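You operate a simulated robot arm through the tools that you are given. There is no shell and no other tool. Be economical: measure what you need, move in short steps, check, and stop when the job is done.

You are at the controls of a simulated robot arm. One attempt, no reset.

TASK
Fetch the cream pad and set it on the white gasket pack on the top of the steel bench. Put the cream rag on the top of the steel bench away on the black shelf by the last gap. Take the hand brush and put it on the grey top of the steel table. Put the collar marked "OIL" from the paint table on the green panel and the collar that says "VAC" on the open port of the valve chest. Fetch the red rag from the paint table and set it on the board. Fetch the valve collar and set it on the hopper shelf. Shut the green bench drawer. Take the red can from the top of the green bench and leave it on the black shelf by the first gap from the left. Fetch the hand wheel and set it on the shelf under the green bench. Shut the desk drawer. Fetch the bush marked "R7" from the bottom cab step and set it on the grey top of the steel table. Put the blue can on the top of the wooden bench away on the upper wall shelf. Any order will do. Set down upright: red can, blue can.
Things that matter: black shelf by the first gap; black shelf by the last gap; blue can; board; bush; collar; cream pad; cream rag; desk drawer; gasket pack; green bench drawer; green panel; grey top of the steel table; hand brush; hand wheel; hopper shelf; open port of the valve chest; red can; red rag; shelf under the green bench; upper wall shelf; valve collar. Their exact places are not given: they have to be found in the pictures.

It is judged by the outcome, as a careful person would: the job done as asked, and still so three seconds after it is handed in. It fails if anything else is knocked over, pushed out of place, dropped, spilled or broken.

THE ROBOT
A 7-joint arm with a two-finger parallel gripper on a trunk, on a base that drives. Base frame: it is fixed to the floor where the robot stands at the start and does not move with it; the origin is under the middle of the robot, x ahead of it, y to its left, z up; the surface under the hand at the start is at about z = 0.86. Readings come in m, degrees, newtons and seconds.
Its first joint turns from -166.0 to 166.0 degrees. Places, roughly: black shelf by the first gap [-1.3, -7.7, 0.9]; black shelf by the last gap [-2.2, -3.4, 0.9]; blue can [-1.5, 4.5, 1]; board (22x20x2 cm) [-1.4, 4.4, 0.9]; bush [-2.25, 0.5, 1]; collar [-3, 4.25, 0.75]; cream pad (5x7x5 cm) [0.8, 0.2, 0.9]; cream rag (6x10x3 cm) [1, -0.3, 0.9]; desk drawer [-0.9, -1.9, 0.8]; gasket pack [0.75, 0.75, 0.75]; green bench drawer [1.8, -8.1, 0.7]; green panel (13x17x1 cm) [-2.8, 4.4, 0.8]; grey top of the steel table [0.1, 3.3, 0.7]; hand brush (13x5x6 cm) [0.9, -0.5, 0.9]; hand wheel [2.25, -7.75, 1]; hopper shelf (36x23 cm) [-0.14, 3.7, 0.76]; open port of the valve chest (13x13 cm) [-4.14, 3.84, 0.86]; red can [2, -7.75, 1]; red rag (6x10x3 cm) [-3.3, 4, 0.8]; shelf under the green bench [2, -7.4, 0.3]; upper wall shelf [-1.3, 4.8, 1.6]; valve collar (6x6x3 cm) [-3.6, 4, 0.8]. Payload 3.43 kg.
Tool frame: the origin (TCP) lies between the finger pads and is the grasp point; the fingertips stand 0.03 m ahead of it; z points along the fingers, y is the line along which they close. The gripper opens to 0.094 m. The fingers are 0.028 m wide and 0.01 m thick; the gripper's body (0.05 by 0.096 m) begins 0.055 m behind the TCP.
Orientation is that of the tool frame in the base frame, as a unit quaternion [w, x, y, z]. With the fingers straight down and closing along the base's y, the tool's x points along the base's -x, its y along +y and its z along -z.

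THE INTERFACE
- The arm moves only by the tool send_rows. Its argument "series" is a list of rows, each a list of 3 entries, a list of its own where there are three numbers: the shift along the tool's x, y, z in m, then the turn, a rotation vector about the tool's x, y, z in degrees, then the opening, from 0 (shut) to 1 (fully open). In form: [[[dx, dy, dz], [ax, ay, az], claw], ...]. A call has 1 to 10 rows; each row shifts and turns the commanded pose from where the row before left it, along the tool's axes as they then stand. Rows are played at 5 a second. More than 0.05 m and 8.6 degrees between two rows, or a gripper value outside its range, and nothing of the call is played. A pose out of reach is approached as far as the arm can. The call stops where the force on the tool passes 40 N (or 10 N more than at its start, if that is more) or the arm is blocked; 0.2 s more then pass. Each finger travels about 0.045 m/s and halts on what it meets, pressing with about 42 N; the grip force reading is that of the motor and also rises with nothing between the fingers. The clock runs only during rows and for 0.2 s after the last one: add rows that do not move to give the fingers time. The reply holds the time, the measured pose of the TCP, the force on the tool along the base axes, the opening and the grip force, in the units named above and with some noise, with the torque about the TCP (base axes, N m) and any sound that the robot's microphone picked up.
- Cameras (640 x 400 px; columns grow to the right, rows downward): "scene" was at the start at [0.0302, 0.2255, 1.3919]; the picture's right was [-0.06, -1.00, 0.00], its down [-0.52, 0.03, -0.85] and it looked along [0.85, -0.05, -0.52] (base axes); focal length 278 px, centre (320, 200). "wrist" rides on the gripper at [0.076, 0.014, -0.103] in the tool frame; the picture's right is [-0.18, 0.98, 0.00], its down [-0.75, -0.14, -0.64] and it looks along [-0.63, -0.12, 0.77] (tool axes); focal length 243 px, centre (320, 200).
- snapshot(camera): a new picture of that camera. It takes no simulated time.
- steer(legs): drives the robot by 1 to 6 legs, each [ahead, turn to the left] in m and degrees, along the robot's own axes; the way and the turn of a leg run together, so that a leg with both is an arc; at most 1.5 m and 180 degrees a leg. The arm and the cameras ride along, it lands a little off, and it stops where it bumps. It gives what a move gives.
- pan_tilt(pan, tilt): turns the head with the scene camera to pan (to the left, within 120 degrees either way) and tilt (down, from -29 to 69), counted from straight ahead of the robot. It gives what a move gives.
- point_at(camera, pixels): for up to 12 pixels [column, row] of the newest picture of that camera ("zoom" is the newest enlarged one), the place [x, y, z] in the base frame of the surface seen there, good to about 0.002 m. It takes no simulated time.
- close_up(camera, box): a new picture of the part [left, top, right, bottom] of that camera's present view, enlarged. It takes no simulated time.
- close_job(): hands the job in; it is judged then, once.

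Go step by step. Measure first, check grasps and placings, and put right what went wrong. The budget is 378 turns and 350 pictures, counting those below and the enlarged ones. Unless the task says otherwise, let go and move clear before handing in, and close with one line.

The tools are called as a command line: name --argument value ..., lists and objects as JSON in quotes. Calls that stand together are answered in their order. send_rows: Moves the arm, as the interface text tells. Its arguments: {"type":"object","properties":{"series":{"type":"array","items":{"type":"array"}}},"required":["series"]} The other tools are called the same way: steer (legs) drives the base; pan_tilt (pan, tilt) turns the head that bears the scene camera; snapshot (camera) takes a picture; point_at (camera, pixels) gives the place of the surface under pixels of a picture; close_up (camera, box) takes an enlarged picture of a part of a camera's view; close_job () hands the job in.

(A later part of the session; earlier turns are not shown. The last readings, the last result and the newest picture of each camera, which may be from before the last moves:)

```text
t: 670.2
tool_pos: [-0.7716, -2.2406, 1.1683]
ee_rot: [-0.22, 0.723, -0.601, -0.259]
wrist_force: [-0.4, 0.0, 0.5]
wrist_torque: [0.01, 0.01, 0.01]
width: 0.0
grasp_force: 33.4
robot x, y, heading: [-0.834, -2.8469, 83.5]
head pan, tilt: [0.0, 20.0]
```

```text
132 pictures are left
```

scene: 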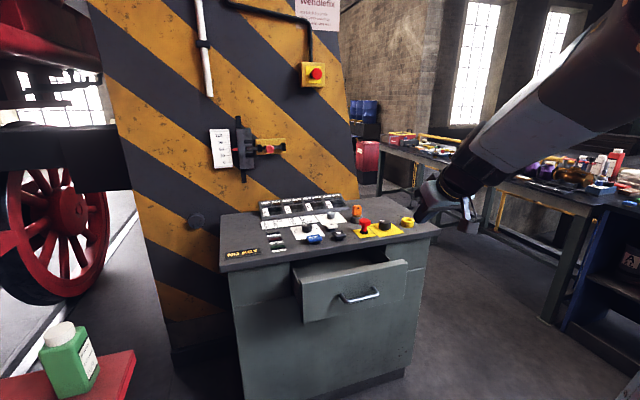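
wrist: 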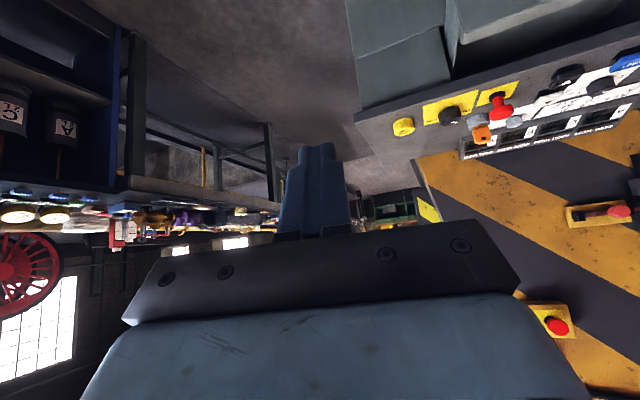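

send_rows --series '[[[0.0, 0.043, 0], [0, 0, 0], 0], [[0.028, 0, 0.0334], [0, 0, 0], 0], [[0.028, 0, 0.0334], [0, 0, 0], 0], [[0.028, 0, 0.0334], [0, 0, 0], 0], [[0.028, 0, 0.0334], [0, 0, 0], 0], [[0.028, 0, 0.0334], [0, 0, 0], 0], [[0.028, 0, 0.0334], [0, 0, 0], 0], [[0.028, 0, 0.0334], [0, 0, 0], 0], [[-0.0345, 0, 0.029], [0, 0, 0], 0], [[-0.0345, 0, 0.029], [0, 0, 0], 0]]'

snapshot --camera "wrist"

snapshot --camera "scene"

```text
t: 672.4
tool_pos: [-0.8279, -2.1169, 0.8746]
ee_rot: [-0.22, 0.723, -0.601, -0.26]
wrist_force: [-1.0, -0.6, -0.9]
wrist_torque: [-0.03, 0.02, -0.02]
width: 0.0
grasp_force: 33.0
out of reach, approached as far as the arm can: row 5, 6, 7, 8
robot x, y, heading: [-0.8358, -2.8463, 83.6]
head pan, tilt: [0.0, 20.0]
```

```text
131 pictures are left
```

wrist: 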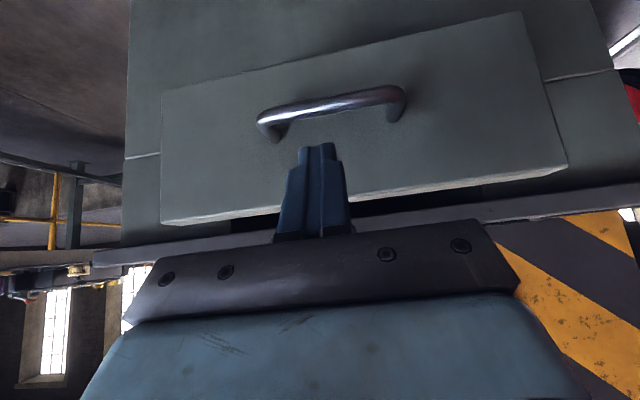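

```text
130 pictures are left
```

scene: 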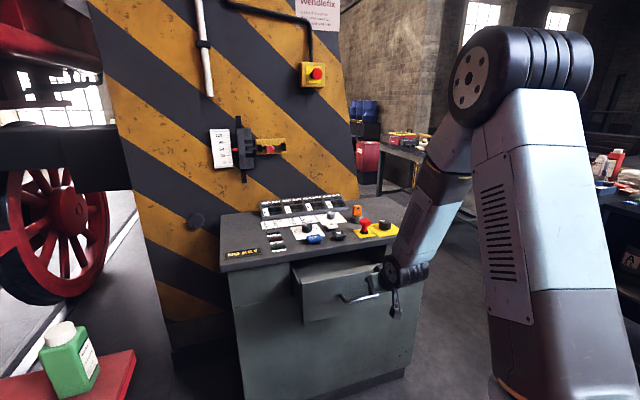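

The arm's elbow has come back up, and the fingertips are just above the handle. Pushing forward.

send_rows --series '[[[0.0055, 0, 0.0065], [0, 0, 0], 0], [[-0.0306, 0, 0.0257], [0, 0, 0], 0], [[-0.0306, 0, 0.0257], [0, 0, 0], 0], [[-0.0306, 0, 0.0257], [0, 0, 0], 0], [[-0.0306, 0, 0.0257], [0, 0, 0], 0]]'

snapshot --camera "wrist"

```text
t: 673.6
tool_pos: [-0.8569, -1.961, 0.8644]
ee_rot: [-0.22, 0.723, -0.6, -0.26]
wrist_force: [0.8, -0.8, 0.4]
wrist_torque: [-0.02, 0.01, -0.02]
width: 0.0
grasp_force: 32.6
robot x, y, heading: [-0.8372, -2.8481, 83.7]
head pan, tilt: [0.0, 20.0]
```

```text
129 pictures are left
```

wrist: 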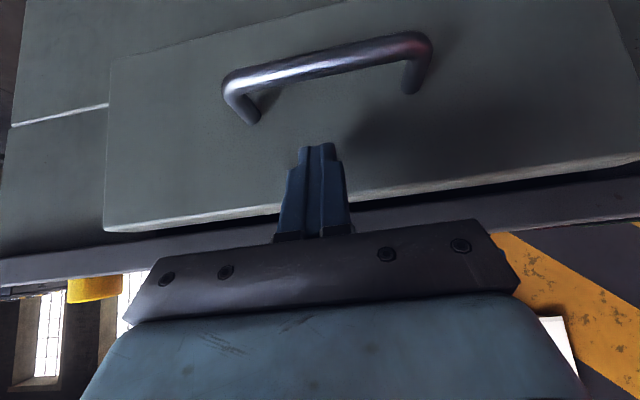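

send_rows --series '[[[0.004, 0, -0.003], [0, 0, 0], 0], [[0.009, 0, 0.0107], [0, 0, 0], 0], [[-0.0306, 0, 0.0257], [0, 0, 0], 0], [[-0.0306, 0, 0.0257], [0, 0, 0], 0], [[-0.0153, 0, 0.0129], [0, 0, 0], 0], [[-0.0077, 0, 0.0064], [0, 0, 0], 0], [[-0.0077, 0, 0.0064], [0, 0, 0], 0], [[0, 0, 0], [0, 0, 0], 0]]'

snapshot --camera "wrist"

close_up --camera "scene" --box '[220, 190, 440, 330]'

```text
t: 674.5
tool_pos: [-0.8678, -1.9041, 0.8489]
ee_rot: [-0.217, 0.725, -0.602, -0.254]
wrist_force: [4.1, -25.8, 11.2]
wrist_torque: [-0.03, 0.04, 0.09]
width: 0.0
grasp_force: 32.5
robot x, y, heading: [-0.8381, -2.8441, 83.6]
head pan, tilt: [0.0, 20.0]
stopped in row 4: the force on the tool passed its limit at 99 N (the readings are from after the stop); the commanded pose is now the measured one
```

```text
128 pictures are left
```

wrist: 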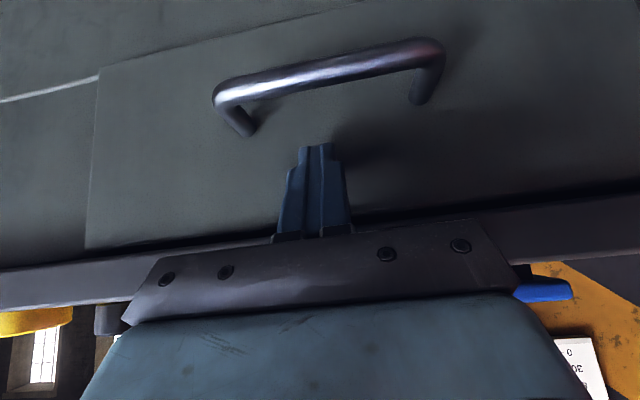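

```text
2.86 times, centred on (330, 260) of scene
```

zoom: 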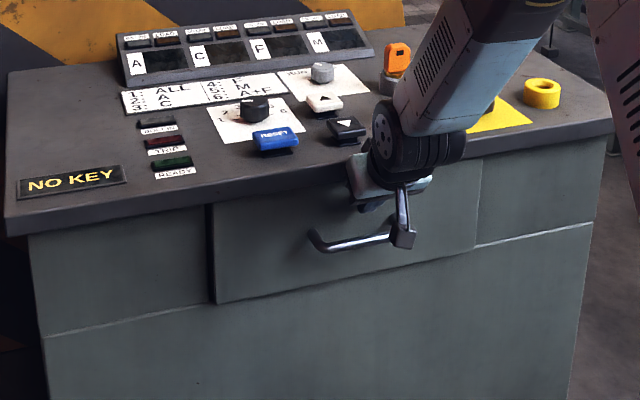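

The drawer looks flush. I'll withdraw and measure.

send_rows --series '[[[0.0306, 0, -0.0257], [0, 0, 0], 0], [[0.0306, 0, -0.0257], [0, 0, 0], 0], [[0.0306, 0, -0.0257], [0, 0, 0], 0], [[0.0306, 0, -0.0257], [0, 0, 0], 0], [[0.0306, 0, -0.0257], [0, 0, 0], 0], [[-0.028, 0, -0.0334], [0, 0, 0], 0], [[-0.028, 0, -0.0334], [0, 0, 0], 0], [[-0.028, 0, -0.0334], [0, 0, 0], 0], [[-0.028, 0, -0.0334], [0, 0, 0], 0], [[-0.028, 0, -0.0334], [0, 0, 0], 0]]'

snapshot --camera "scene"

close_up --camera "scene" --box '[220, 190, 440, 330]'

point_at --camera "zoom" --pixels '[[225, 280], [205, 280], [460, 220], [520, 215], [230, 215], [300, 290], [340, 300]]'

```text
t: 676.8
tool_pos: [-0.8318, -2.095, 1.0709]
ee_rot: [-0.216, 0.726, -0.601, -0.255]
wrist_force: [0.4, 0.3, -0.9]
wrist_torque: [0.0, 0.01, -0.01]
width: 0.0001
grasp_force: 33.0
robot x, y, heading: [-0.8371, -2.8438, 83.6]
head pan, tilt: [0.0, 20.0]
```

```text
126 pictures are left
```

scene: 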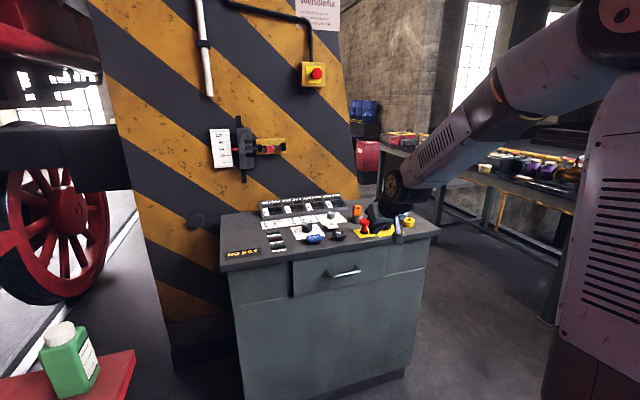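

```text
2.86 times, centred on (330, 260) of scene
```

zoom: 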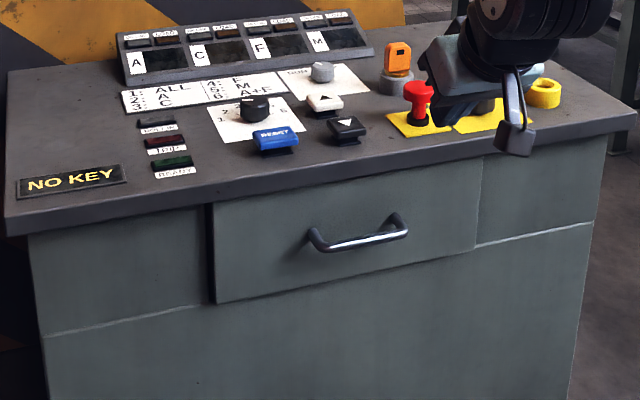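

```text
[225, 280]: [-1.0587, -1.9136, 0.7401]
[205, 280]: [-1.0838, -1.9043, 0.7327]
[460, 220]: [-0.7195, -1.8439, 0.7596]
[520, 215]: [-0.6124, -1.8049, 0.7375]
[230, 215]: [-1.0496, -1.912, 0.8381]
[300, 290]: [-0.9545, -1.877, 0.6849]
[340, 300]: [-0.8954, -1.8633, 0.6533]
```

The front still stands ~15 mm proud of the desk face, which may be its thickness. I'll press it again gently to be sure.

send_rows --series '[[[0.0286, 0, 0.034], [0, 0, 0], 0], [[0.0286, 0, 0.034], [0, 0, 0], 0], [[0.0286, 0, 0.034], [0, 0, 0], 0], [[0.0286, 0, 0.034], [0, 0, 0], 0], [[0.0286, 0, 0.034], [0, 0, 0], 0], [[-0.0306, 0, 0.0257], [0, 0, 0], 0], [[-0.0306, 0, 0.0257], [0, 0, 0], 0], [[-0.0306, 0, 0.0257], [0, 0, 0], 0], [[-0.0306, 0, 0.0257], [0, 0, 0], 0]]'

send_rows --series '[[[-0.0077, 0, 0.0064], [0, 0, 0], 0], [[-0.0077, 0, 0.0064], [0, 0, 0], 0], [[-0.0038, 0, 0.0032], [0, 0, 0], 0], [[-0.0038, 0, 0.0032], [0, 0, 0], 0], [[-0.0038, 0, 0.0032], [0, 0, 0], 0], [[-0.0038, 0, 0.0032], [0, 0, 0], 0], [[-0.0038, 0, 0.0032], [0, 0, 0], 0]]'

snapshot --camera "wrist"

```text
t: 678.8
tool_pos: [-0.8604, -1.9446, 0.8454]
ee_rot: [-0.216, 0.725, -0.602, -0.254]
wrist_force: [0.1, 0.1, 0.7]
wrist_torque: [0.02, -0.03, 0.04]
width: 0.0
grasp_force: 33.1
robot x, y, heading: [-0.8419, -2.8468, 83.9]
head pan, tilt: [0.0, 20.0]
```

```text
t: 680.3
tool_pos: [-0.8675, -1.9048, 0.846]
ee_rot: [-0.213, 0.726, -0.602, -0.253]
wrist_force: [2.6, -20.1, 9.0]
wrist_torque: [-0.02, 0.02, 0.07]
width: 0.0
grasp_force: 33.3
robot x, y, heading: [-0.841, -2.8468, 83.6]
head pan, tilt: [0.0, 20.0]
stopped in row 7: the force on the tool passed its limit at 49 N (the readings are from after the stop); the commanded pose is now the measured one
```

```text
124 pictures are left
```

wrist: 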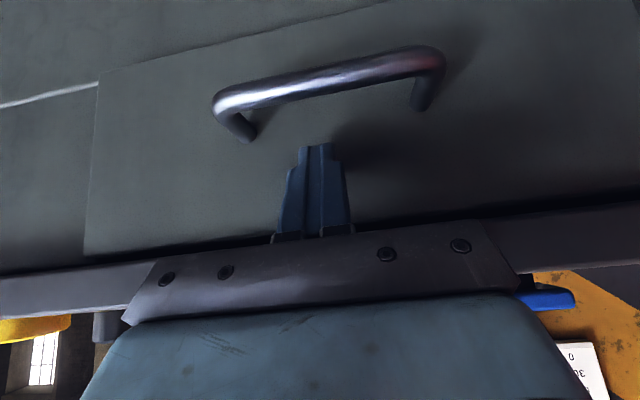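

close_up --camera "scene" --box '[270, 230, 400, 310]'

point_at --camera "zoom" --pixels '[[150, 130], [150, 100], [150, 75], [150, 200], [120, 250], [500, 100], [500, 60], [560, 150], [250, 300]]'

```text
4.92 times, centred on (335, 270) of scene
```

zoom: 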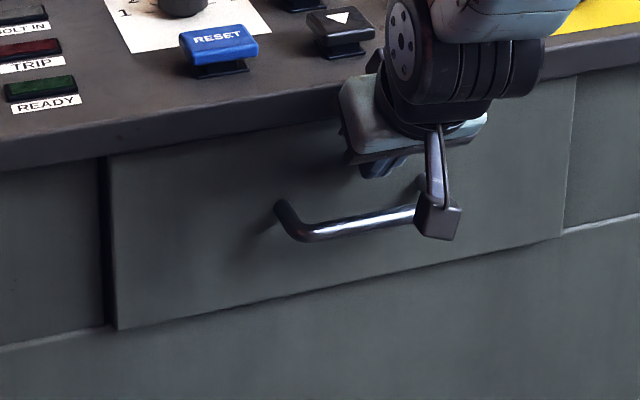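

```text
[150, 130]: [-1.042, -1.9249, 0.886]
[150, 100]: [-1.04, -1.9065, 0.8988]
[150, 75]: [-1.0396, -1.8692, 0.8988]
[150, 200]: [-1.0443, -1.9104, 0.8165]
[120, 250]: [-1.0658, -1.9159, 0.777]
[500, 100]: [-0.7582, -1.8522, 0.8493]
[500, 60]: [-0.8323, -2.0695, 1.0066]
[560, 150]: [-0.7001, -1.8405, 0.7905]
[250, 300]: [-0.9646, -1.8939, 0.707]
```

It stops at the same place under 49 N, so the drawer is home. Withdraw and head south to the green bench.

send_rows --series '[[[0.0306, 0, -0.0257], [0, 0, 0], 0], [[0.0306, 0, -0.0257], [0, 0, 0], 0], [[0.0306, 0, -0.0257], [0, 0, 0], 0], [[0.0306, 0, -0.0257], [0, 0, 0], 0], [[0.0306, 0, -0.0257], [0, 0, 0], 0], [[-0.028, 0, -0.0334], [0, 0, 0], 0], [[-0.028, 0, -0.0334], [0, 0, 0], 0], [[-0.028, 0, -0.0334], [0, 0, 0], 0], [[-0.028, 0, -0.0334], [0, 0, 0], 0], [[-0.028, 0, -0.0334], [0, 0, 0], 0]]'

steer --legs '[[-0.4, 0]]'

send_rows --series '[[[0, 0, 0], [0, 8, 0], 0.5], [[0, 0, 0], [0, 8, 0], 0.9], [[0, 0, 0], [0, 8, 0], 0.9], [[0, 0, 0], [0, 8, 0], 0.9], [[0, 0, 0], [0, 8, 0], 0.9], [[0, 0, -0.045], [0, 0, 0], 0.9], [[0, 0, -0.045], [0, 0, 0], 0.9], [[0, 0, -0.045], [0, 0, 0], 0.9]]'

steer --legs '[[0, -38]]'

steer --legs '[[0, -38]]'

steer --legs '[[0, -38]]'

steer --legs '[[0, -38]]'

pan_tilt --pan 0 --tilt 12

snapshot --camera "scene"

```text
t: 682.5
tool_pos: [-0.8328, -2.0928, 1.0693]
ee_rot: [-0.213, 0.726, -0.603, -0.252]
wrist_force: [1.0, 0.6, 0.9]
wrist_torque: [0.01, 0.04, 0.01]
width: 0.0
grasp_force: 33.2
robot x, y, heading: [-0.8364, -2.8491, 83.8]
head pan, tilt: [0.0, 20.0]
```

```text
t: 685.0
tool_pos: [-0.8752, -2.4918, 1.068]
ee_rot: [-0.214, 0.725, -0.604, -0.253]
wrist_force: [0.4, 0.5, 0.2]
wrist_torque: [0.03, 0.01, 0.06]
width: 0.0
grasp_force: 32.5
robot x, y, heading: [-0.8792, -3.2464, 83.6]
head pan, tilt: [0.0, 20.0]
```

```text
t: 686.8
tool_pos: [-0.8772, -2.4923, 1.2021]
ee_rot: [0.007, 0.768, -0.641, 0.011]
wrist_force: [0.6, -0.4, 0.0]
wrist_torque: [0.02, 0.0, -0.05]
width: 0.0845
grasp_force: 0.1
robot x, y, heading: [-0.883, -3.2444, 83.3]
head pan, tilt: [0.0, 20.0]
```

```text
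t: 688.5
tool_pos: [-0.6241, -2.5462, 1.204]
ee_rot: [-0.005, -0.644, 0.765, -0.009]
wrist_force: [-1.6, 0.3, 0.7]
wrist_torque: [-0.01, -0.05, -0.01]
width: 0.0843
grasp_force: 0.0
robot x, y, heading: [-0.9111, -3.2439, 64.1]
head pan, tilt: [0.0, 20.0]
stopped in leg 1: the robot was blocked; the commanded pose is now the measured one
```

```text
t: 689.2
tool_pos: [-0.6222, -2.5466, 1.2053]
ee_rot: [-0.005, -0.642, 0.767, -0.01]
wrist_force: [0.1, -0.5, 0.7]
wrist_torque: [-0.02, 0.02, 0.0]
width: 0.0845
grasp_force: 0.0
robot x, y, heading: [-0.9095, -3.2461, 63.6]
head pan, tilt: [0.0, 20.0]
stopped in leg 1: the robot was blocked; the commanded pose is now the measured one
```

```text
t: 690.8
tool_pos: [-0.4909, -2.6817, 1.204]
ee_rot: [-0.007, -0.541, 0.841, -0.009]
wrist_force: [-0.9, 1.0, -0.1]
wrist_torque: [-0.12, -0.09, -0.02]
width: 0.0844
grasp_force: 0.1
robot x, y, heading: [-0.9366, -3.2882, 57.6]
head pan, tilt: [0.0, 20.0]
stopped in leg 1: the robot was blocked; the commanded pose is now the measured one
```

```text
t: 691.7
tool_pos: [-0.4816, -2.6983, 1.2069]
ee_rot: [-0.008, -0.532, 0.846, -0.008]
wrist_force: [-0.6, 0.6, 0.8]
wrist_torque: [-0.03, 0.0, -0.03]
width: 0.0848
grasp_force: 0.0
robot x, y, heading: [-0.9462, -3.2935, 56.9]
head pan, tilt: [0.0, 20.0]
stopped in leg 1: the robot was blocked; the commanded pose is now the measured one
```

```text
t: 692.4
tool_pos: [-0.4812, -2.6986, 1.2066]
ee_rot: [-0.007, -0.532, 0.847, -0.009]
wrist_force: [-0.1, 0.7, -0.3]
wrist_torque: [0.0, -0.01, -0.02]
width: 0.0848
grasp_force: 0.0
robot x, y, heading: [-0.9431, -3.294, 56.3]
head pan, tilt: [0.0, 12.0]
```

```text
122 pictures are left
```

scene: 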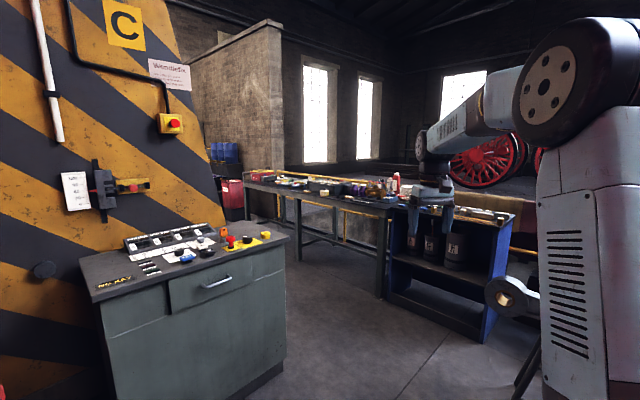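

The base's rear touches the panel step. I'll go forward first, then turn.

steer --legs '[[0.35, 0]]'

steer --legs '[[0, -38]]'

steer --legs '[[0, -38]]'

steer --legs '[[0, -38]]'

snapshot --camera "scene"

```text
t: 693.1
tool_pos: [-0.4828, -2.6925, 1.2077]
ee_rot: [-0.007, -0.534, 0.845, -0.008]
wrist_force: [-0.9, 0.6, -0.2]
wrist_torque: [-0.06, -0.01, -0.03]
width: 0.0847
grasp_force: 0.0
robot x, y, heading: [-0.9417, -3.2889, 57.2]
head pan, tilt: [0.0, 12.0]
stopped in leg 1: the robot was blocked; the commanded pose is now the measured one
```

```text
t: 694.8
tool_pos: [-0.3637, -2.9196, 1.2073]
ee_rot: [-0.009, -0.387, 0.922, -0.006]
wrist_force: [0.6, -0.6, 0.1]
wrist_torque: [-0.03, -0.05, 0.02]
width: 0.0846
grasp_force: 0.0
robot x, y, heading: [-0.9863, -3.3435, 50.6]
head pan, tilt: [0.0, 12.0]
stopped in leg 1: the robot was blocked; the commanded pose is now the measured one
```

```text
t: 696.2
tool_pos: [-0.3289, -3.0772, 1.2094]
ee_rot: [-0.01, -0.295, 0.955, -0.008]
wrist_force: [-1.0, 0.9, -0.2]
wrist_torque: [-0.05, 0.0, -0.01]
width: 0.0844
grasp_force: 0.0
robot x, y, heading: [-1.0178, -3.3783, 45.5]
head pan, tilt: [0.0, 12.0]
stopped in leg 1: the robot was blocked; the commanded pose is now the measured one
```

```text
t: 697.4
tool_pos: [-0.3221, -3.1539, 1.2114]
ee_rot: [-0.008, -0.254, 0.967, -0.006]
wrist_force: [-0.9, 1.0, 1.1]
wrist_torque: [-0.06, -0.02, -0.02]
width: 0.0847
grasp_force: 0.1
robot x, y, heading: [-1.0317, -3.3894, 44.2]
head pan, tilt: [0.0, 12.0]
stopped in leg 1: the robot was blocked; the commanded pose is now the measured one
```

```text
121 pictures are left
```

scene: 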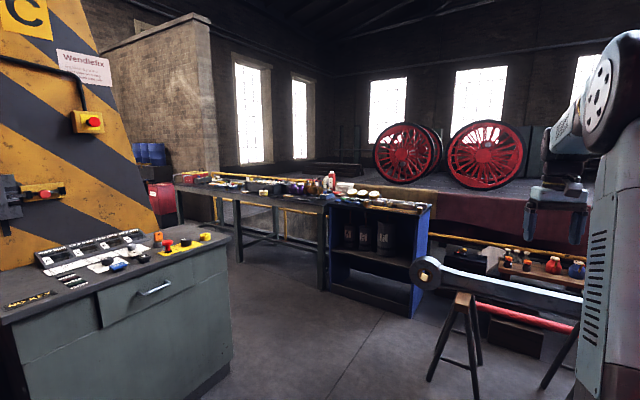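

Forward motion is blocked too, so something in front — maybe the trestle on the right — is touching. I'll look down there.

pan_tilt --pan -30 --tilt 45

snapshot --camera "scene"

pan_tilt --pan 40 --tilt 55

snapshot --camera "scene"

```text
t: 698.3
tool_pos: [-0.3204, -3.1521, 1.2101]
ee_rot: [-0.008, -0.254, 0.967, -0.006]
wrist_force: [-0.4, 0.0, 1.1]
wrist_torque: [0.0, 0.0, 0.0]
width: 0.0848
grasp_force: 0.0
robot x, y, heading: [-1.0352, -3.3846, 43.9]
head pan, tilt: [-30.0, 45.0]
```

```text
120 pictures are left
```

scene: 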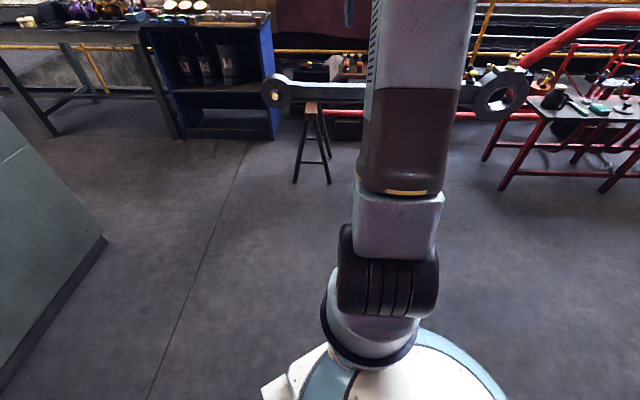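

```text
t: 699.7
tool_pos: [-0.3205, -3.1523, 1.2094]
ee_rot: [-0.009, -0.254, 0.967, -0.007]
wrist_force: [-0.5, 0.1, -0.5]
wrist_torque: [-0.02, -0.01, 0.04]
width: 0.0847
grasp_force: 0.0
robot x, y, heading: [-1.0317, -3.3881, 44.0]
head pan, tilt: [40.0, 55.0]
```

```text
119 pictures are left
```

scene: 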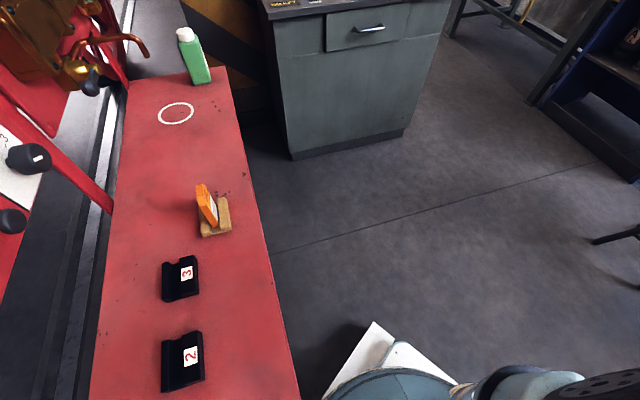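

The base's rear is up against the red step/bin side. I'll turn back left and reverse south-east to get clear.

steer --legs '[[0, 35]]'

steer --legs '[[0, 30]]'

pan_tilt --pan 100 --tilt 40

snapshot --camera "scene"

```text
t: 700.5
tool_pos: [-0.3206, -3.1525, 1.2118]
ee_rot: [-0.009, -0.255, 0.967, -0.006]
wrist_force: [-0.2, -0.7, 0.5]
wrist_torque: [0.02, -0.01, -0.01]
width: 0.0846
grasp_force: 0.1
robot x, y, heading: [-1.0344, -3.3864, 43.9]
head pan, tilt: [40.0, 55.0]
stopped in leg 1: the robot was blocked; the commanded pose is now the measured one
```

```text
t: 702.5
tool_pos: [-0.5361, -2.8244, 1.2118]
ee_rot: [-0.006, -0.498, 0.867, -0.008]
wrist_force: [0.3, 0.6, -0.4]
wrist_torque: [-0.01, 0.0, -0.02]
width: 0.0844
grasp_force: 0.1
robot x, y, heading: [-0.996, -3.3979, 73.9]
head pan, tilt: [40.0, 55.0]
```

```text
t: 703.8
tool_pos: [-0.5368, -2.8234, 1.2127]
ee_rot: [-0.006, -0.498, 0.867, -0.009]
wrist_force: [0.2, 0.5, 0.5]
wrist_torque: [-0.01, 0.02, -0.04]
width: 0.0846
grasp_force: 0.0
robot x, y, heading: [-0.9991, -3.399, 73.9]
head pan, tilt: [100.0, 40.0]
```

```text
118 pictures are left
```

scene: 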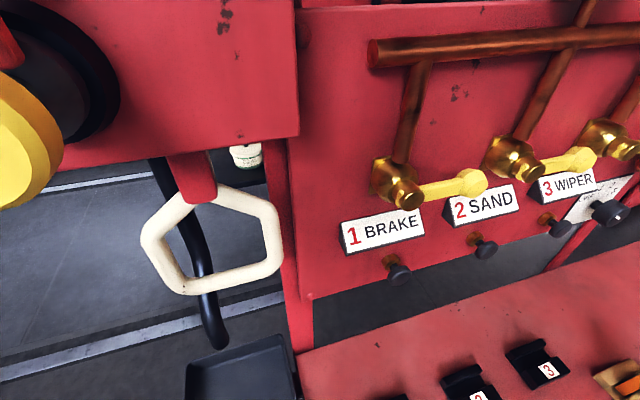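

steer --legs '[[0, 30]]'

steer --legs '[[-0.6, 0]]'

pan_tilt --pan 20 --tilt 30

snapshot --camera "scene"

```text
t: 705.8
tool_pos: [-0.8806, -2.6704, 1.2115]
ee_rot: [-0.003, -0.704, 0.71, -0.01]
wrist_force: [0.3, 0.7, 0.5]
wrist_torque: [0.0, 0.04, -0.02]
width: 0.0846
grasp_force: 0.1
robot x, y, heading: [-0.9633, -3.3842, 103.4]
head pan, tilt: [100.0, 40.0]
```

```text
t: 709.2
tool_pos: [-0.7441, -3.2399, 1.2116]
ee_rot: [-0.004, -0.701, 0.713, -0.009]
wrist_force: [1.1, -0.1, -0.2]
wrist_torque: [0.04, -0.01, 0.0]
width: 0.0845
grasp_force: 0.0
robot x, y, heading: [-0.8274, -3.9595, 103.0]
head pan, tilt: [100.0, 40.0]
```

```text
t: 710.7
tool_pos: [-0.7437, -3.2398, 1.2133]
ee_rot: [-0.004, -0.702, 0.712, -0.01]
wrist_force: [1.0, 0.6, 0.4]
wrist_torque: [0.01, -0.01, -0.03]
width: 0.0847
grasp_force: 0.1
robot x, y, heading: [-0.8311, -3.9575, 102.9]
head pan, tilt: [20.0, 30.0]
```

```text
117 pictures are left
```

scene: 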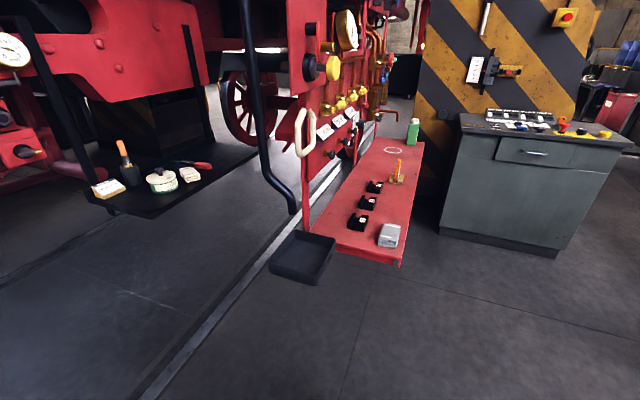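

Everything here is in place. Now turn south.

steer --legs '[[0, -38]]'

steer --legs '[[0, -38]]'

steer --legs '[[0, -38]]'

steer --legs '[[0, -38]]'

pan_tilt --pan 0 --tilt 12

snapshot --camera "scene"

```text
t: 713.1
tool_pos: [-0.3186, -3.4475, 1.2125]
ee_rot: [-0.007, -0.43, 0.903, -0.008]
wrist_force: [0.8, -0.1, 0.3]
wrist_torque: [0.0, 0.0, -0.02]
width: 0.0844
grasp_force: 0.1
robot x, y, heading: [-0.8719, -3.9435, 65.0]
head pan, tilt: [20.0, 30.0]
```

```text
t: 715.5
tool_pos: [-0.1288, -3.8859, 1.214]
ee_rot: [-0.009, -0.117, 0.993, -0.006]
wrist_force: [-0.2, -0.3, 0.1]
wrist_torque: [0.02, 0.01, 0.0]
width: 0.0847
grasp_force: 0.0
robot x, y, heading: [-0.8888, -3.9003, 27.4]
head pan, tilt: [20.0, 30.0]
```

```text
t: 718.0
tool_pos: [-0.2914, -4.362, 1.2136]
ee_rot: [-0.011, 0.219, 0.976, -0.002]
wrist_force: [-0.8, 0.1, -0.2]
wrist_torque: [0.03, 0.0, 0.02]
width: 0.0848
grasp_force: 0.1
robot x, y, heading: [-0.8842, -3.8497, -11.1]
head pan, tilt: [20.0, 30.0]
```

```text
t: 720.4
tool_pos: [-0.7283, -4.6182, 1.2147]
ee_rot: [-0.01, 0.524, 0.852, 0.001]
wrist_force: [-0.1, -0.8, 0.1]
wrist_torque: [0.01, -0.01, 0.05]
width: 0.0846
grasp_force: 0.0
robot x, y, heading: [-0.85, -3.8245, -48.6]
head pan, tilt: [20.0, 30.0]
```

```text
t: 721.2
tool_pos: [-0.729, -4.6191, 1.2145]
ee_rot: [-0.01, 0.524, 0.852, 0.001]
wrist_force: [-0.1, -0.1, -0.3]
wrist_torque: [0.02, 0.01, 0.0]
width: 0.0846
grasp_force: 0.0
robot x, y, heading: [-0.8462, -3.822, -48.9]
head pan, tilt: [0.0, 12.0]
```

```text
116 pictures are left
```

scene: 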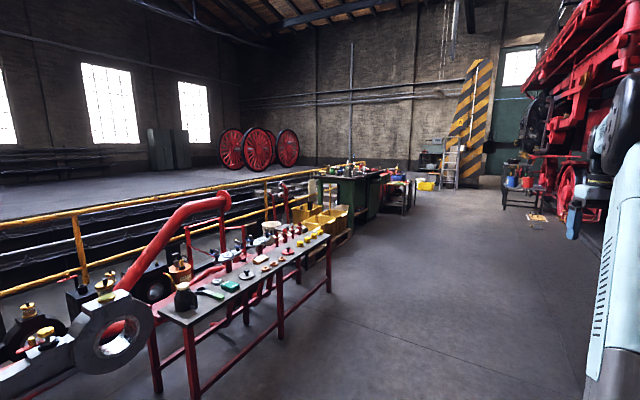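

close_up --camera "scene" --box '[280, 120, 520, 270]'

point_at --camera "scene" --pixels '[[330, 180], [385, 180], [370, 210], [335, 235], [330, 270], [520, 205], [410, 205], [350, 225]]'

```text
2.67 times, centred on (400, 195) of scene
```

zoom: 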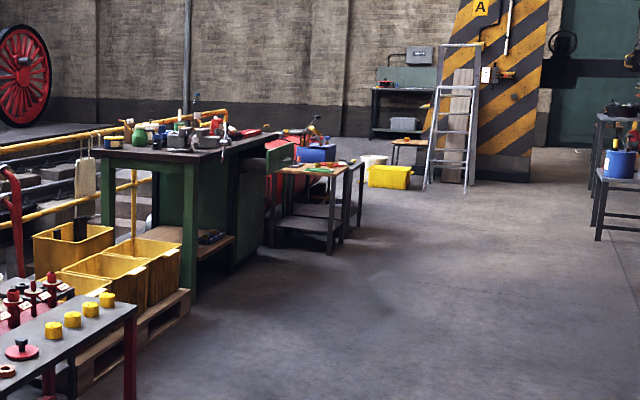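

```text
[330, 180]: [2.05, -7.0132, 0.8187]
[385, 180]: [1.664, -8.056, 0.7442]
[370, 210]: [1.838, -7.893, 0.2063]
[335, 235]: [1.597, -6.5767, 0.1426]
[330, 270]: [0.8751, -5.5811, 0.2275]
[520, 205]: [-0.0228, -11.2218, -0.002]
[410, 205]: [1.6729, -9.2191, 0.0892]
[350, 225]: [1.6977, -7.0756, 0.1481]
```

The green bench is at x≈1.7–2.1, y −7.0…−8.5 with its drawer sticking out near (1.66,−8.06). Driving there.

steer --legs '[[0, -21], [1.2, 0], [1.3, 0]]'

steer --legs '[[0, 15], [1.2, 0]]'

pan_tilt --pan 30 --tilt 20

snapshot --camera "scene"

```text
t: 734.9
tool_pos: [-0.0765, -6.9649, 1.2148]
ee_rot: [-0.01, 0.655, 0.755, 0.004]
wrist_force: [0.3, 0.4, 0.9]
wrist_torque: [-0.02, -0.01, -0.02]
width: 0.0845
grasp_force: 0.2
robot x, y, heading: [0.0566, -6.1742, -66.8]
head pan, tilt: [0.0, 12.0]
```

```text
t: 742.0
tool_pos: [0.8497, -7.9134, 1.2149]
ee_rot: [-0.01, 0.554, 0.832, 0.002]
wrist_force: [0.0, -1.4, 0.3]
wrist_torque: [-0.01, 0.03, 0.0]
width: 0.0844
grasp_force: 0.0
robot x, y, heading: [0.7805, -7.1165, -52.7]
head pan, tilt: [0.0, 12.0]
```

```text
t: 742.9
tool_pos: [0.8492, -7.9112, 1.215]
ee_rot: [-0.01, 0.554, 0.832, 0.001]
wrist_force: [-0.5, 0.0, -0.5]
wrist_torque: [-0.02, -0.02, -0.01]
width: 0.0846
grasp_force: 0.0
robot x, y, heading: [0.7831, -7.1127, -52.7]
head pan, tilt: [30.0, 20.0]
```

```text
114 pictures are left
```

scene: 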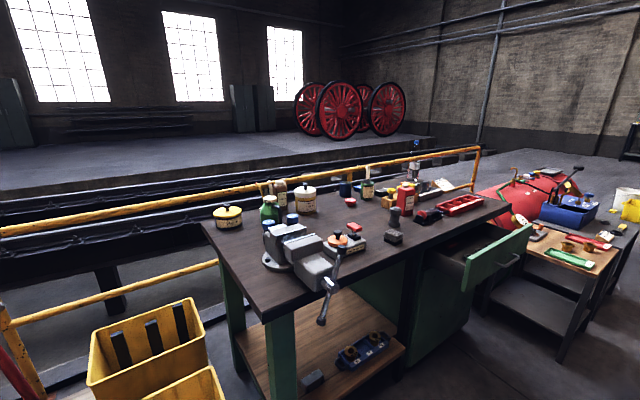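

close_up --camera "scene" --box '[250, 170, 490, 320]'

close_up --camera "scene" --box '[330, 180, 460, 260]'

```text
2.67 times, centred on (370, 245) of scene
```

zoom: 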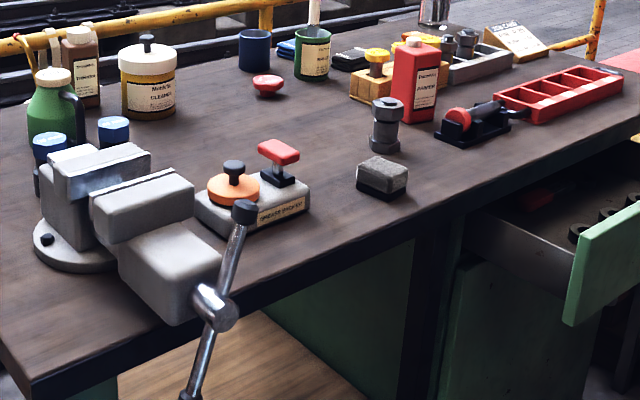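

```text
4.92 times, centred on (395, 220) of scene
```

zoom: 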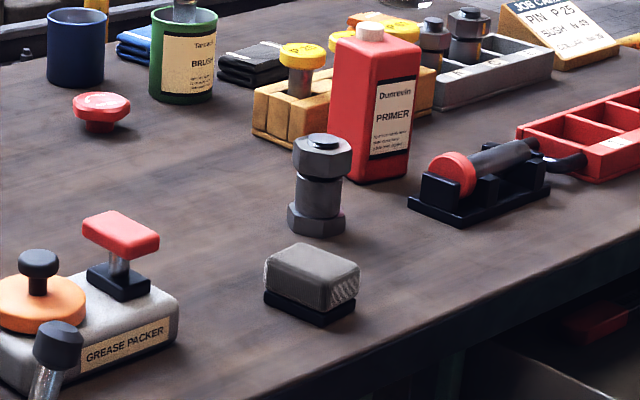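

The red can is the PRIMER bottle, the hand wheel the little red wheel at zoom (100,108). Measuring.

point_at --camera "zoom" --pixels '[[370, 35], [350, 110], [395, 130], [368, 165], [335, 60], [415, 55], [100, 100], [75, 108], [128, 108], [100, 130], [320, 150], [318, 220]]'

point_at --camera "scene" --pixels '[[470, 275], [528, 230], [495, 255], [510, 262], [420, 250], [330, 380], [360, 330], [290, 320], [460, 350], [210, 235]]'

```text
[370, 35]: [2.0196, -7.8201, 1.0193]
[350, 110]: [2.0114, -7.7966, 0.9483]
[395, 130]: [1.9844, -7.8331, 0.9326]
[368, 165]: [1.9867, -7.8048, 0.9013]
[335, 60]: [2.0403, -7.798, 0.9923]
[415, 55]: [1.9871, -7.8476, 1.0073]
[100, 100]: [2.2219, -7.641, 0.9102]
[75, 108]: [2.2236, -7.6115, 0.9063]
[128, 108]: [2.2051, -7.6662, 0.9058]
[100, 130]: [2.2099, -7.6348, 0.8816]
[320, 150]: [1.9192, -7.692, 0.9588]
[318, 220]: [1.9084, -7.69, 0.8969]
```

```text
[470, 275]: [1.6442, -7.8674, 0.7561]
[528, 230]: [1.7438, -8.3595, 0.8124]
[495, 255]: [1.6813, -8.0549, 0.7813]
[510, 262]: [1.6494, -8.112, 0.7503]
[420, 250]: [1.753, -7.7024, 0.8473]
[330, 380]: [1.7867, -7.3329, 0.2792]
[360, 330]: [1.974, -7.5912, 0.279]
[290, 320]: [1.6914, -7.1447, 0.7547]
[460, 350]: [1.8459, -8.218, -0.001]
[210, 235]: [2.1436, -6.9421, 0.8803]
```

The bench is rotated ~11.5° (front normal (−0.98,−0.2)). First the drawer: I'll drive in front of it.

steer --legs '[[0, -34], [1.0, 0]]'

steer --legs '[[0, 38]]'

steer --legs '[[0, 38]]'

steer --legs '[[0, 22]]'

pan_tilt --pan 0 --tilt 30

snapshot --camera "scene"

```text
t: 750.0
tool_pos: [0.4759, -8.8076, 1.2156]
ee_rot: [-0.009, 0.765, 0.644, 0.005]
wrist_force: [0.7, 0.6, -0.1]
wrist_torque: [0.0, 0.01, -0.03]
width: 0.0846
grasp_force: 0.0
robot x, y, heading: [0.8418, -8.0983, -85.1]
head pan, tilt: [30.0, 20.0]
```

```text
t: 752.4
tool_pos: [0.9945, -8.8823, 1.2153]
ee_rot: [-0.011, 0.51, 0.86, 0.001]
wrist_force: [-0.8, 1.4, 0.0]
wrist_torque: [0.0, -0.03, 0.0]
width: 0.0845
grasp_force: 0.0
robot x, y, heading: [0.8113, -8.1326, -46.7]
head pan, tilt: [30.0, 20.0]
```

```text
t: 754.8
tool_pos: [1.4226, -8.6103, 1.2162]
ee_rot: [-0.011, 0.205, 0.979, -0.002]
wrist_force: [-0.2, -0.1, -0.1]
wrist_torque: [-0.01, 0.0, -0.03]
width: 0.0846
grasp_force: 0.0
robot x, y, heading: [0.8062, -8.1734, -9.1]
head pan, tilt: [30.0, 20.0]
```

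```text
t: 756.5
tool_pos: [1.5429, -8.3444, 1.2162]
ee_rot: [-0.009, 0.011, 1.0, -0.004]
wrist_force: [-0.4, 1.0, -0.4]
wrist_torque: [0.01, 0.0, 0.01]
width: 0.0846
grasp_force: 0.1
robot x, y, heading: [0.8135, -8.2018, 12.9]
head pan, tilt: [30.0, 20.0]
```

```text
t: 757.4
tool_pos: [1.5422, -8.3437, 1.2177]
ee_rot: [-0.011, 0.01, 1.0, -0.004]
wrist_force: [-0.1, 0.3, -0.4]
wrist_torque: [-0.04, 0.05, -0.02]
width: 0.0846
grasp_force: 0.1
robot x, y, heading: [0.8128, -8.2015, 12.9]
head pan, tilt: [0.0, 30.0]
```

```text
111 pictures are left
```

scene: 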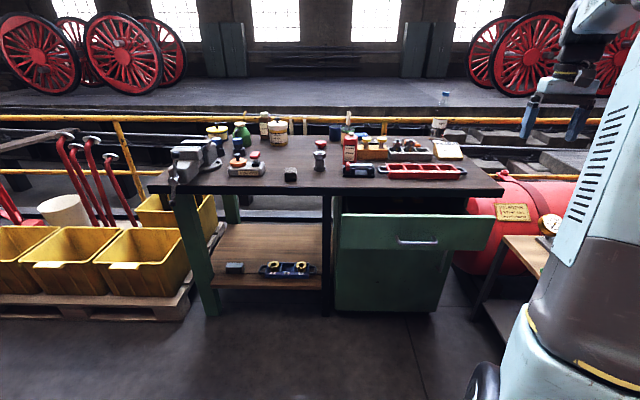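

close_up --camera "scene" --box '[320, 150, 520, 275]'

point_at --camera "scene" --pixels '[[350, 222], [485, 222], [350, 245], [485, 245], [418, 222], [418, 241], [400, 270], [460, 225], [365, 270], [440, 300], [418, 205]]'

point_at --camera "scene" --pixels '[[225, 230], [320, 230], [225, 282], [320, 285], [270, 250], [300, 245], [260, 277], [285, 265], [235, 268], [210, 300], [330, 310], [250, 195]]'

```text
3.20 times, centred on (420, 212) of scene
```

zoom: 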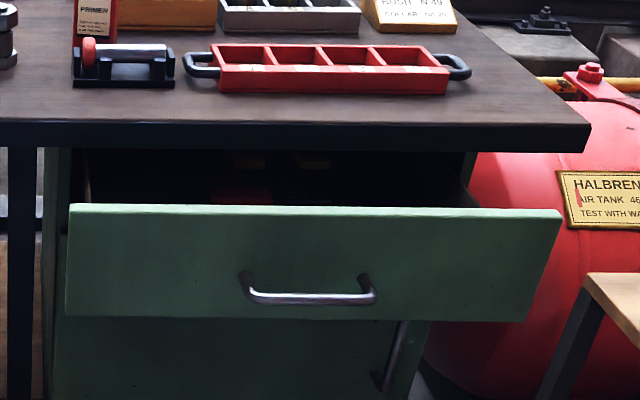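

```text
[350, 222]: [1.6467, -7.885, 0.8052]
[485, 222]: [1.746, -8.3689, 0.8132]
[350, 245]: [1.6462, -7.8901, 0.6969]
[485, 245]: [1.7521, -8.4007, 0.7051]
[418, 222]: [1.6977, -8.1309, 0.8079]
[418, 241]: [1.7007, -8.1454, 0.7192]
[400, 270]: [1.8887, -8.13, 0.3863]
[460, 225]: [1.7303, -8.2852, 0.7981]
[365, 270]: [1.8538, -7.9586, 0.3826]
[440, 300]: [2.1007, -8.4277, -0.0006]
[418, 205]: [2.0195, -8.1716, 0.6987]
```

```text
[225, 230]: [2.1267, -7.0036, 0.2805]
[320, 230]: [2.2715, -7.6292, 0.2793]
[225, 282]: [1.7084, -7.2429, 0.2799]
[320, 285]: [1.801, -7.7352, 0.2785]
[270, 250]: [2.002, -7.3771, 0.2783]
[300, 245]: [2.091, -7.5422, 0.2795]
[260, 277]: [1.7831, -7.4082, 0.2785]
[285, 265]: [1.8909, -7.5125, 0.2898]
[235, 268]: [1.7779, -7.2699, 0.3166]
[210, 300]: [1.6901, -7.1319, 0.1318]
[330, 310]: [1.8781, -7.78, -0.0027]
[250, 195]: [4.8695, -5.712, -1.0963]
```

Drawer front at x≈1.70 (z 0.69–0.815), cabinet face ≈1.88. I'll close the fingers, turn to heading 11.5°, pitch 60° and line up above the handle.

send_rows --series '[[[0, 0, 0], [0, 0, -5.3], 0.3], [[0, 0, 0], [0, 0, -5.3], 0], [[0, 0, 0], [0, -8.5, 0], 0], [[0, 0, 0], [0, -8.5, 0], 0], [[0, 0, 0], [0, -8.5, 0], 0], [[0, 0, 0], [0, -8.5, 0], 0], [[0, 0, 0], [0, -8.5, 0], 0], [[0, 0, 0], [0, -8.5, 0], 0], [[0, 0, 0], [0, -8.5, 0], 0], [[0, 0, 0], [0, 0, 0], 0]]'

send_rows --series '[[[0, 0.047, 0], [0, 0, 0], 0], [[0, 0.047, 0], [0, 0, 0], 0], [[0, 0.047, 0], [0, 0, 0], 0], [[0, 0.047, 0], [0, 0, 0], 0], [[0.04, 0, 0.0236], [0, 0, 0], 0], [[0.04, 0, 0.0236], [0, 0, 0], 0], [[0.04, 0, 0.0236], [0, 0, 0], 0], [[0.04, 0, 0.0236], [0, 0, 0], 0], [[0.04, 0, 0.0236], [0, 0, 0], 0], [[0.04, 0, 0.0236], [0, 0, 0], 0]]'

send_rows --series '[[[0.04, 0, 0.0236], [0, 0, 0], 0], [[0.04, 0, 0.0236], [0, 0, 0], 0], [[0.04, 0, 0.0236], [0, 0, 0], 0], [[0, 0, 0], [0, 0, 0], 0]]'

snapshot --camera "wrist"

snapshot --camera "scene"

```text
t: 759.6
tool_pos: [1.5427, -8.3451, 1.2187]
ee_rot: [0.486, -0.072, 0.87, 0.037]
wrist_force: [1.0, -0.4, 0.6]
wrist_torque: [0.0, 0.01, 0.01]
width: 0.0
grasp_force: 33.1
robot x, y, heading: [0.8145, -8.2003, 13.0]
head pan, tilt: [0.0, 30.0]
```

```text
t: 761.8
tool_pos: [1.5039, -8.1598, 0.9398]
ee_rot: [0.487, -0.073, 0.87, 0.038]
wrist_force: [0.1, -0.3, 0.3]
wrist_torque: [0.01, 0.02, 0.03]
width: 0.0
grasp_force: 33.3
robot x, y, heading: [0.8105, -8.2015, 13.0]
head pan, tilt: [0.0, 30.0]
```

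```text
t: 762.8
tool_pos: [1.503, -8.1634, 0.7973]
ee_rot: [0.486, -0.072, 0.87, 0.037]
wrist_force: [1.0, -0.1, 0.7]
wrist_torque: [0.01, 0.0, -0.01]
width: 0.0003
grasp_force: 33.2
robot x, y, heading: [0.8117, -8.1979, 13.3]
head pan, tilt: [0.0, 30.0]
```

```text
109 pictures are left
```

wrist: 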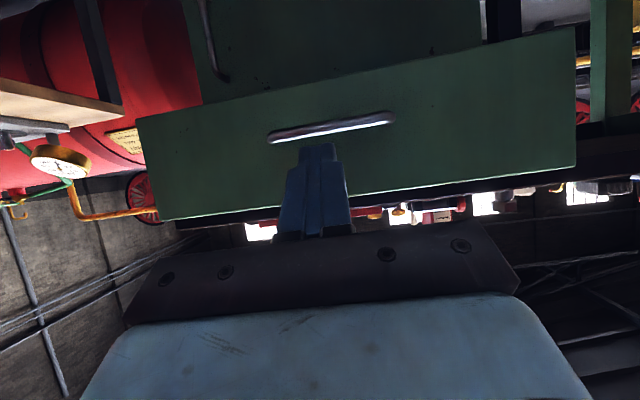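

```text
108 pictures are left
```

scene: 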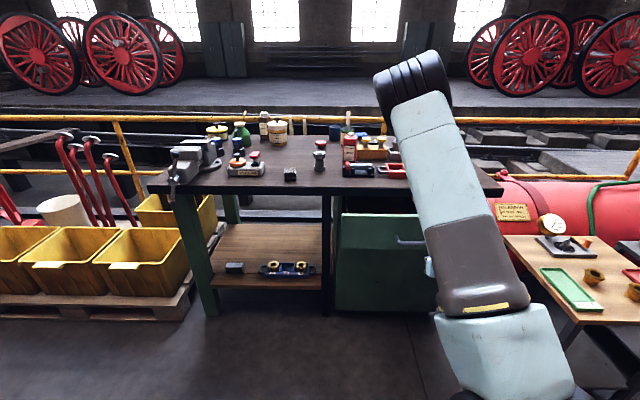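

send_rows --series '[[[-0.0225, 0, 0.039], [0, 0, 0], 0], [[-0.0225, 0, 0.039], [0, 0, 0], 0], [[-0.0225, 0, 0.039], [0, 0, 0], 0], [[-0.015, 0, 0.026], [0, 0, 0], 0], [[-0.015, 0, 0.026], [0, 0, 0], 0], [[-0.015, 0, 0.026], [0, 0, 0], 0], [[-0.015, 0, 0.026], [0, 0, 0], 0]]'

snapshot --camera "wrist"

```text
t: 764.4
tool_pos: [1.7547, -8.122, 0.7907]
ee_rot: [0.486, -0.073, 0.87, 0.038]
wrist_force: [0.1, -0.1, -0.1]
wrist_torque: [0.0, 0.0, 0.01]
width: 0.0002
grasp_force: 33.2
robot x, y, heading: [0.8156, -8.2032, 13.0]
head pan, tilt: [0.0, 30.0]
```

```text
107 pictures are left
```

wrist: 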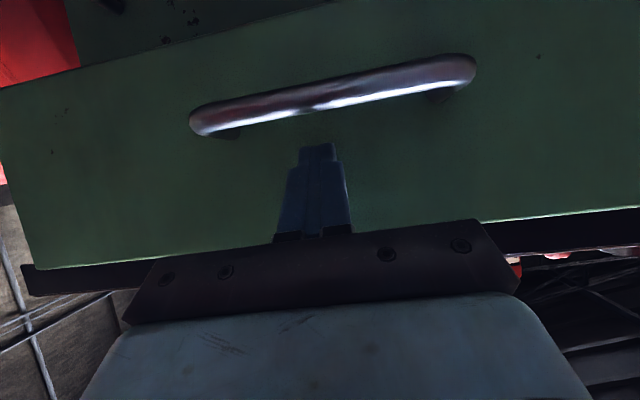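

send_rows --series '[[[-0.012, 0, 0.0208], [0, 0, 0], 0], [[-0.012, 0, 0.0208], [0, 0, 0], 0], [[-0.01, 0, 0.0173], [0, 0, 0], 0], [[-0.005, 0, 0.0087], [0, 0, 0], 0], [[-0.005, 0, 0.0087], [0, 0, 0], 0], [[-0.005, 0, 0.0087], [0, 0, 0], 0], [[-0.005, 0, 0.0087], [0, 0, 0], 0], [[-0.005, 0, 0.0087], [0, 0, 0], 0]]'

snapshot --camera "scene"

```text
t: 766.0
tool_pos: [1.8521, -8.1039, 0.7868]
ee_rot: [0.484, -0.072, 0.871, 0.037]
wrist_force: [-28.0, -0.9, 9.4]
wrist_torque: [0.16, -0.2, 0.19]
width: 0.0001
grasp_force: 32.9
robot x, y, heading: [0.8124, -8.1981, 13.0]
head pan, tilt: [0.0, 30.0]
stopped in row 7: the force on the tool passed its limit at 66 N (the readings are from after the stop); the commanded pose is now the measured one
```

```text
106 pictures are left
```

scene: 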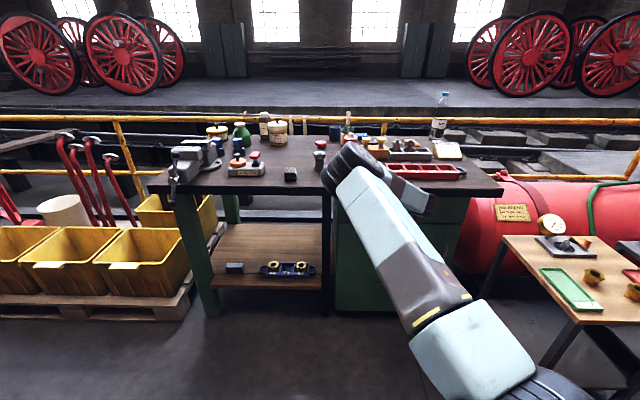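

send_rows --series '[[[0.0225, 0, -0.039], [0, 0, 0], 0], [[0.0225, 0, -0.039], [0, 0, 0], 0], [[0.0225, 0, -0.039], [0, 0, 0], 0], [[0.0225, 0, -0.039], [0, 0, 0], 0], [[0.0225, 0, -0.039], [0, 0, 0], 0], [[0.0225, 0, -0.039], [0, 0, 0], 0], [[-0.04, 0, -0.0236], [0, 0, 0], 0], [[-0.04, 0, -0.0236], [0, 0, 0], 0], [[-0.04, 0, -0.0236], [0, 0, 0], 0], [[-0.04, 0, -0.0236], [0, 0, 0], 0]]'

send_rows --series '[[[-0.04, 0, -0.0236], [0, 0, 0], 0.5], [[-0.04, 0, -0.0236], [0, 0, 0], 0.9], [[-0.04, 0, -0.0236], [0, 0, 0], 0.9], [[-0.04, 0, -0.0236], [0, 0, 0], 0.9], [[-0.04, 0, -0.0236], [0, 0, 0], 0.9]]'

close_up --camera "scene" --box '[320, 150, 520, 275]'

point_at --camera "zoom" --pixels '[[100, 200], [100, 340], [420, 230], [250, 240], [250, 350], [400, 345]]'

```text
t: 768.2
tool_pos: [1.5912, -8.1467, 0.978]
ee_rot: [0.483, -0.072, 0.872, 0.037]
wrist_force: [0.6, 0.0, 0.0]
wrist_torque: [0.0, 0.01, 0.0]
width: 0.0
grasp_force: 33.2
robot x, y, heading: [0.8152, -8.1981, 12.9]
head pan, tilt: [0.0, 30.0]
```

```text
t: 769.4
tool_pos: [1.5959, -8.1452, 1.2125]
ee_rot: [0.483, -0.072, 0.872, 0.037]
wrist_force: [0.5, 0.4, 1.0]
wrist_torque: [-0.02, 0.02, -0.01]
width: 0.0846
grasp_force: 0.0
robot x, y, heading: [0.8121, -8.1981, 13.0]
head pan, tilt: [0.0, 30.0]
```

```text
3.20 times, centred on (420, 212) of scene
```

zoom: 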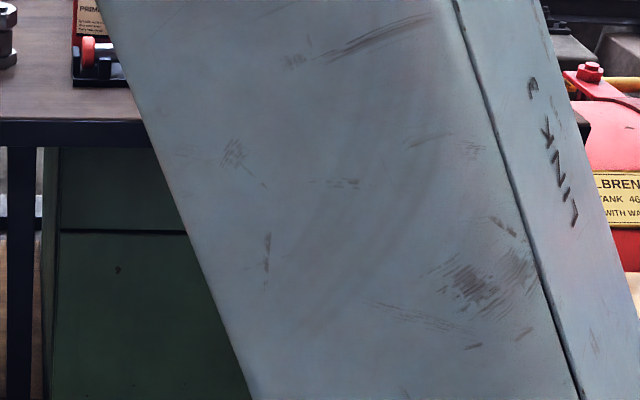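

```text
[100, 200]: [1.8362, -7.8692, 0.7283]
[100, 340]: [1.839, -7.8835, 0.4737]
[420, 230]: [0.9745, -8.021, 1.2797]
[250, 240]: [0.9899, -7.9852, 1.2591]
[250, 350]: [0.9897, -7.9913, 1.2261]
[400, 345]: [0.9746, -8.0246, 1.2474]
```

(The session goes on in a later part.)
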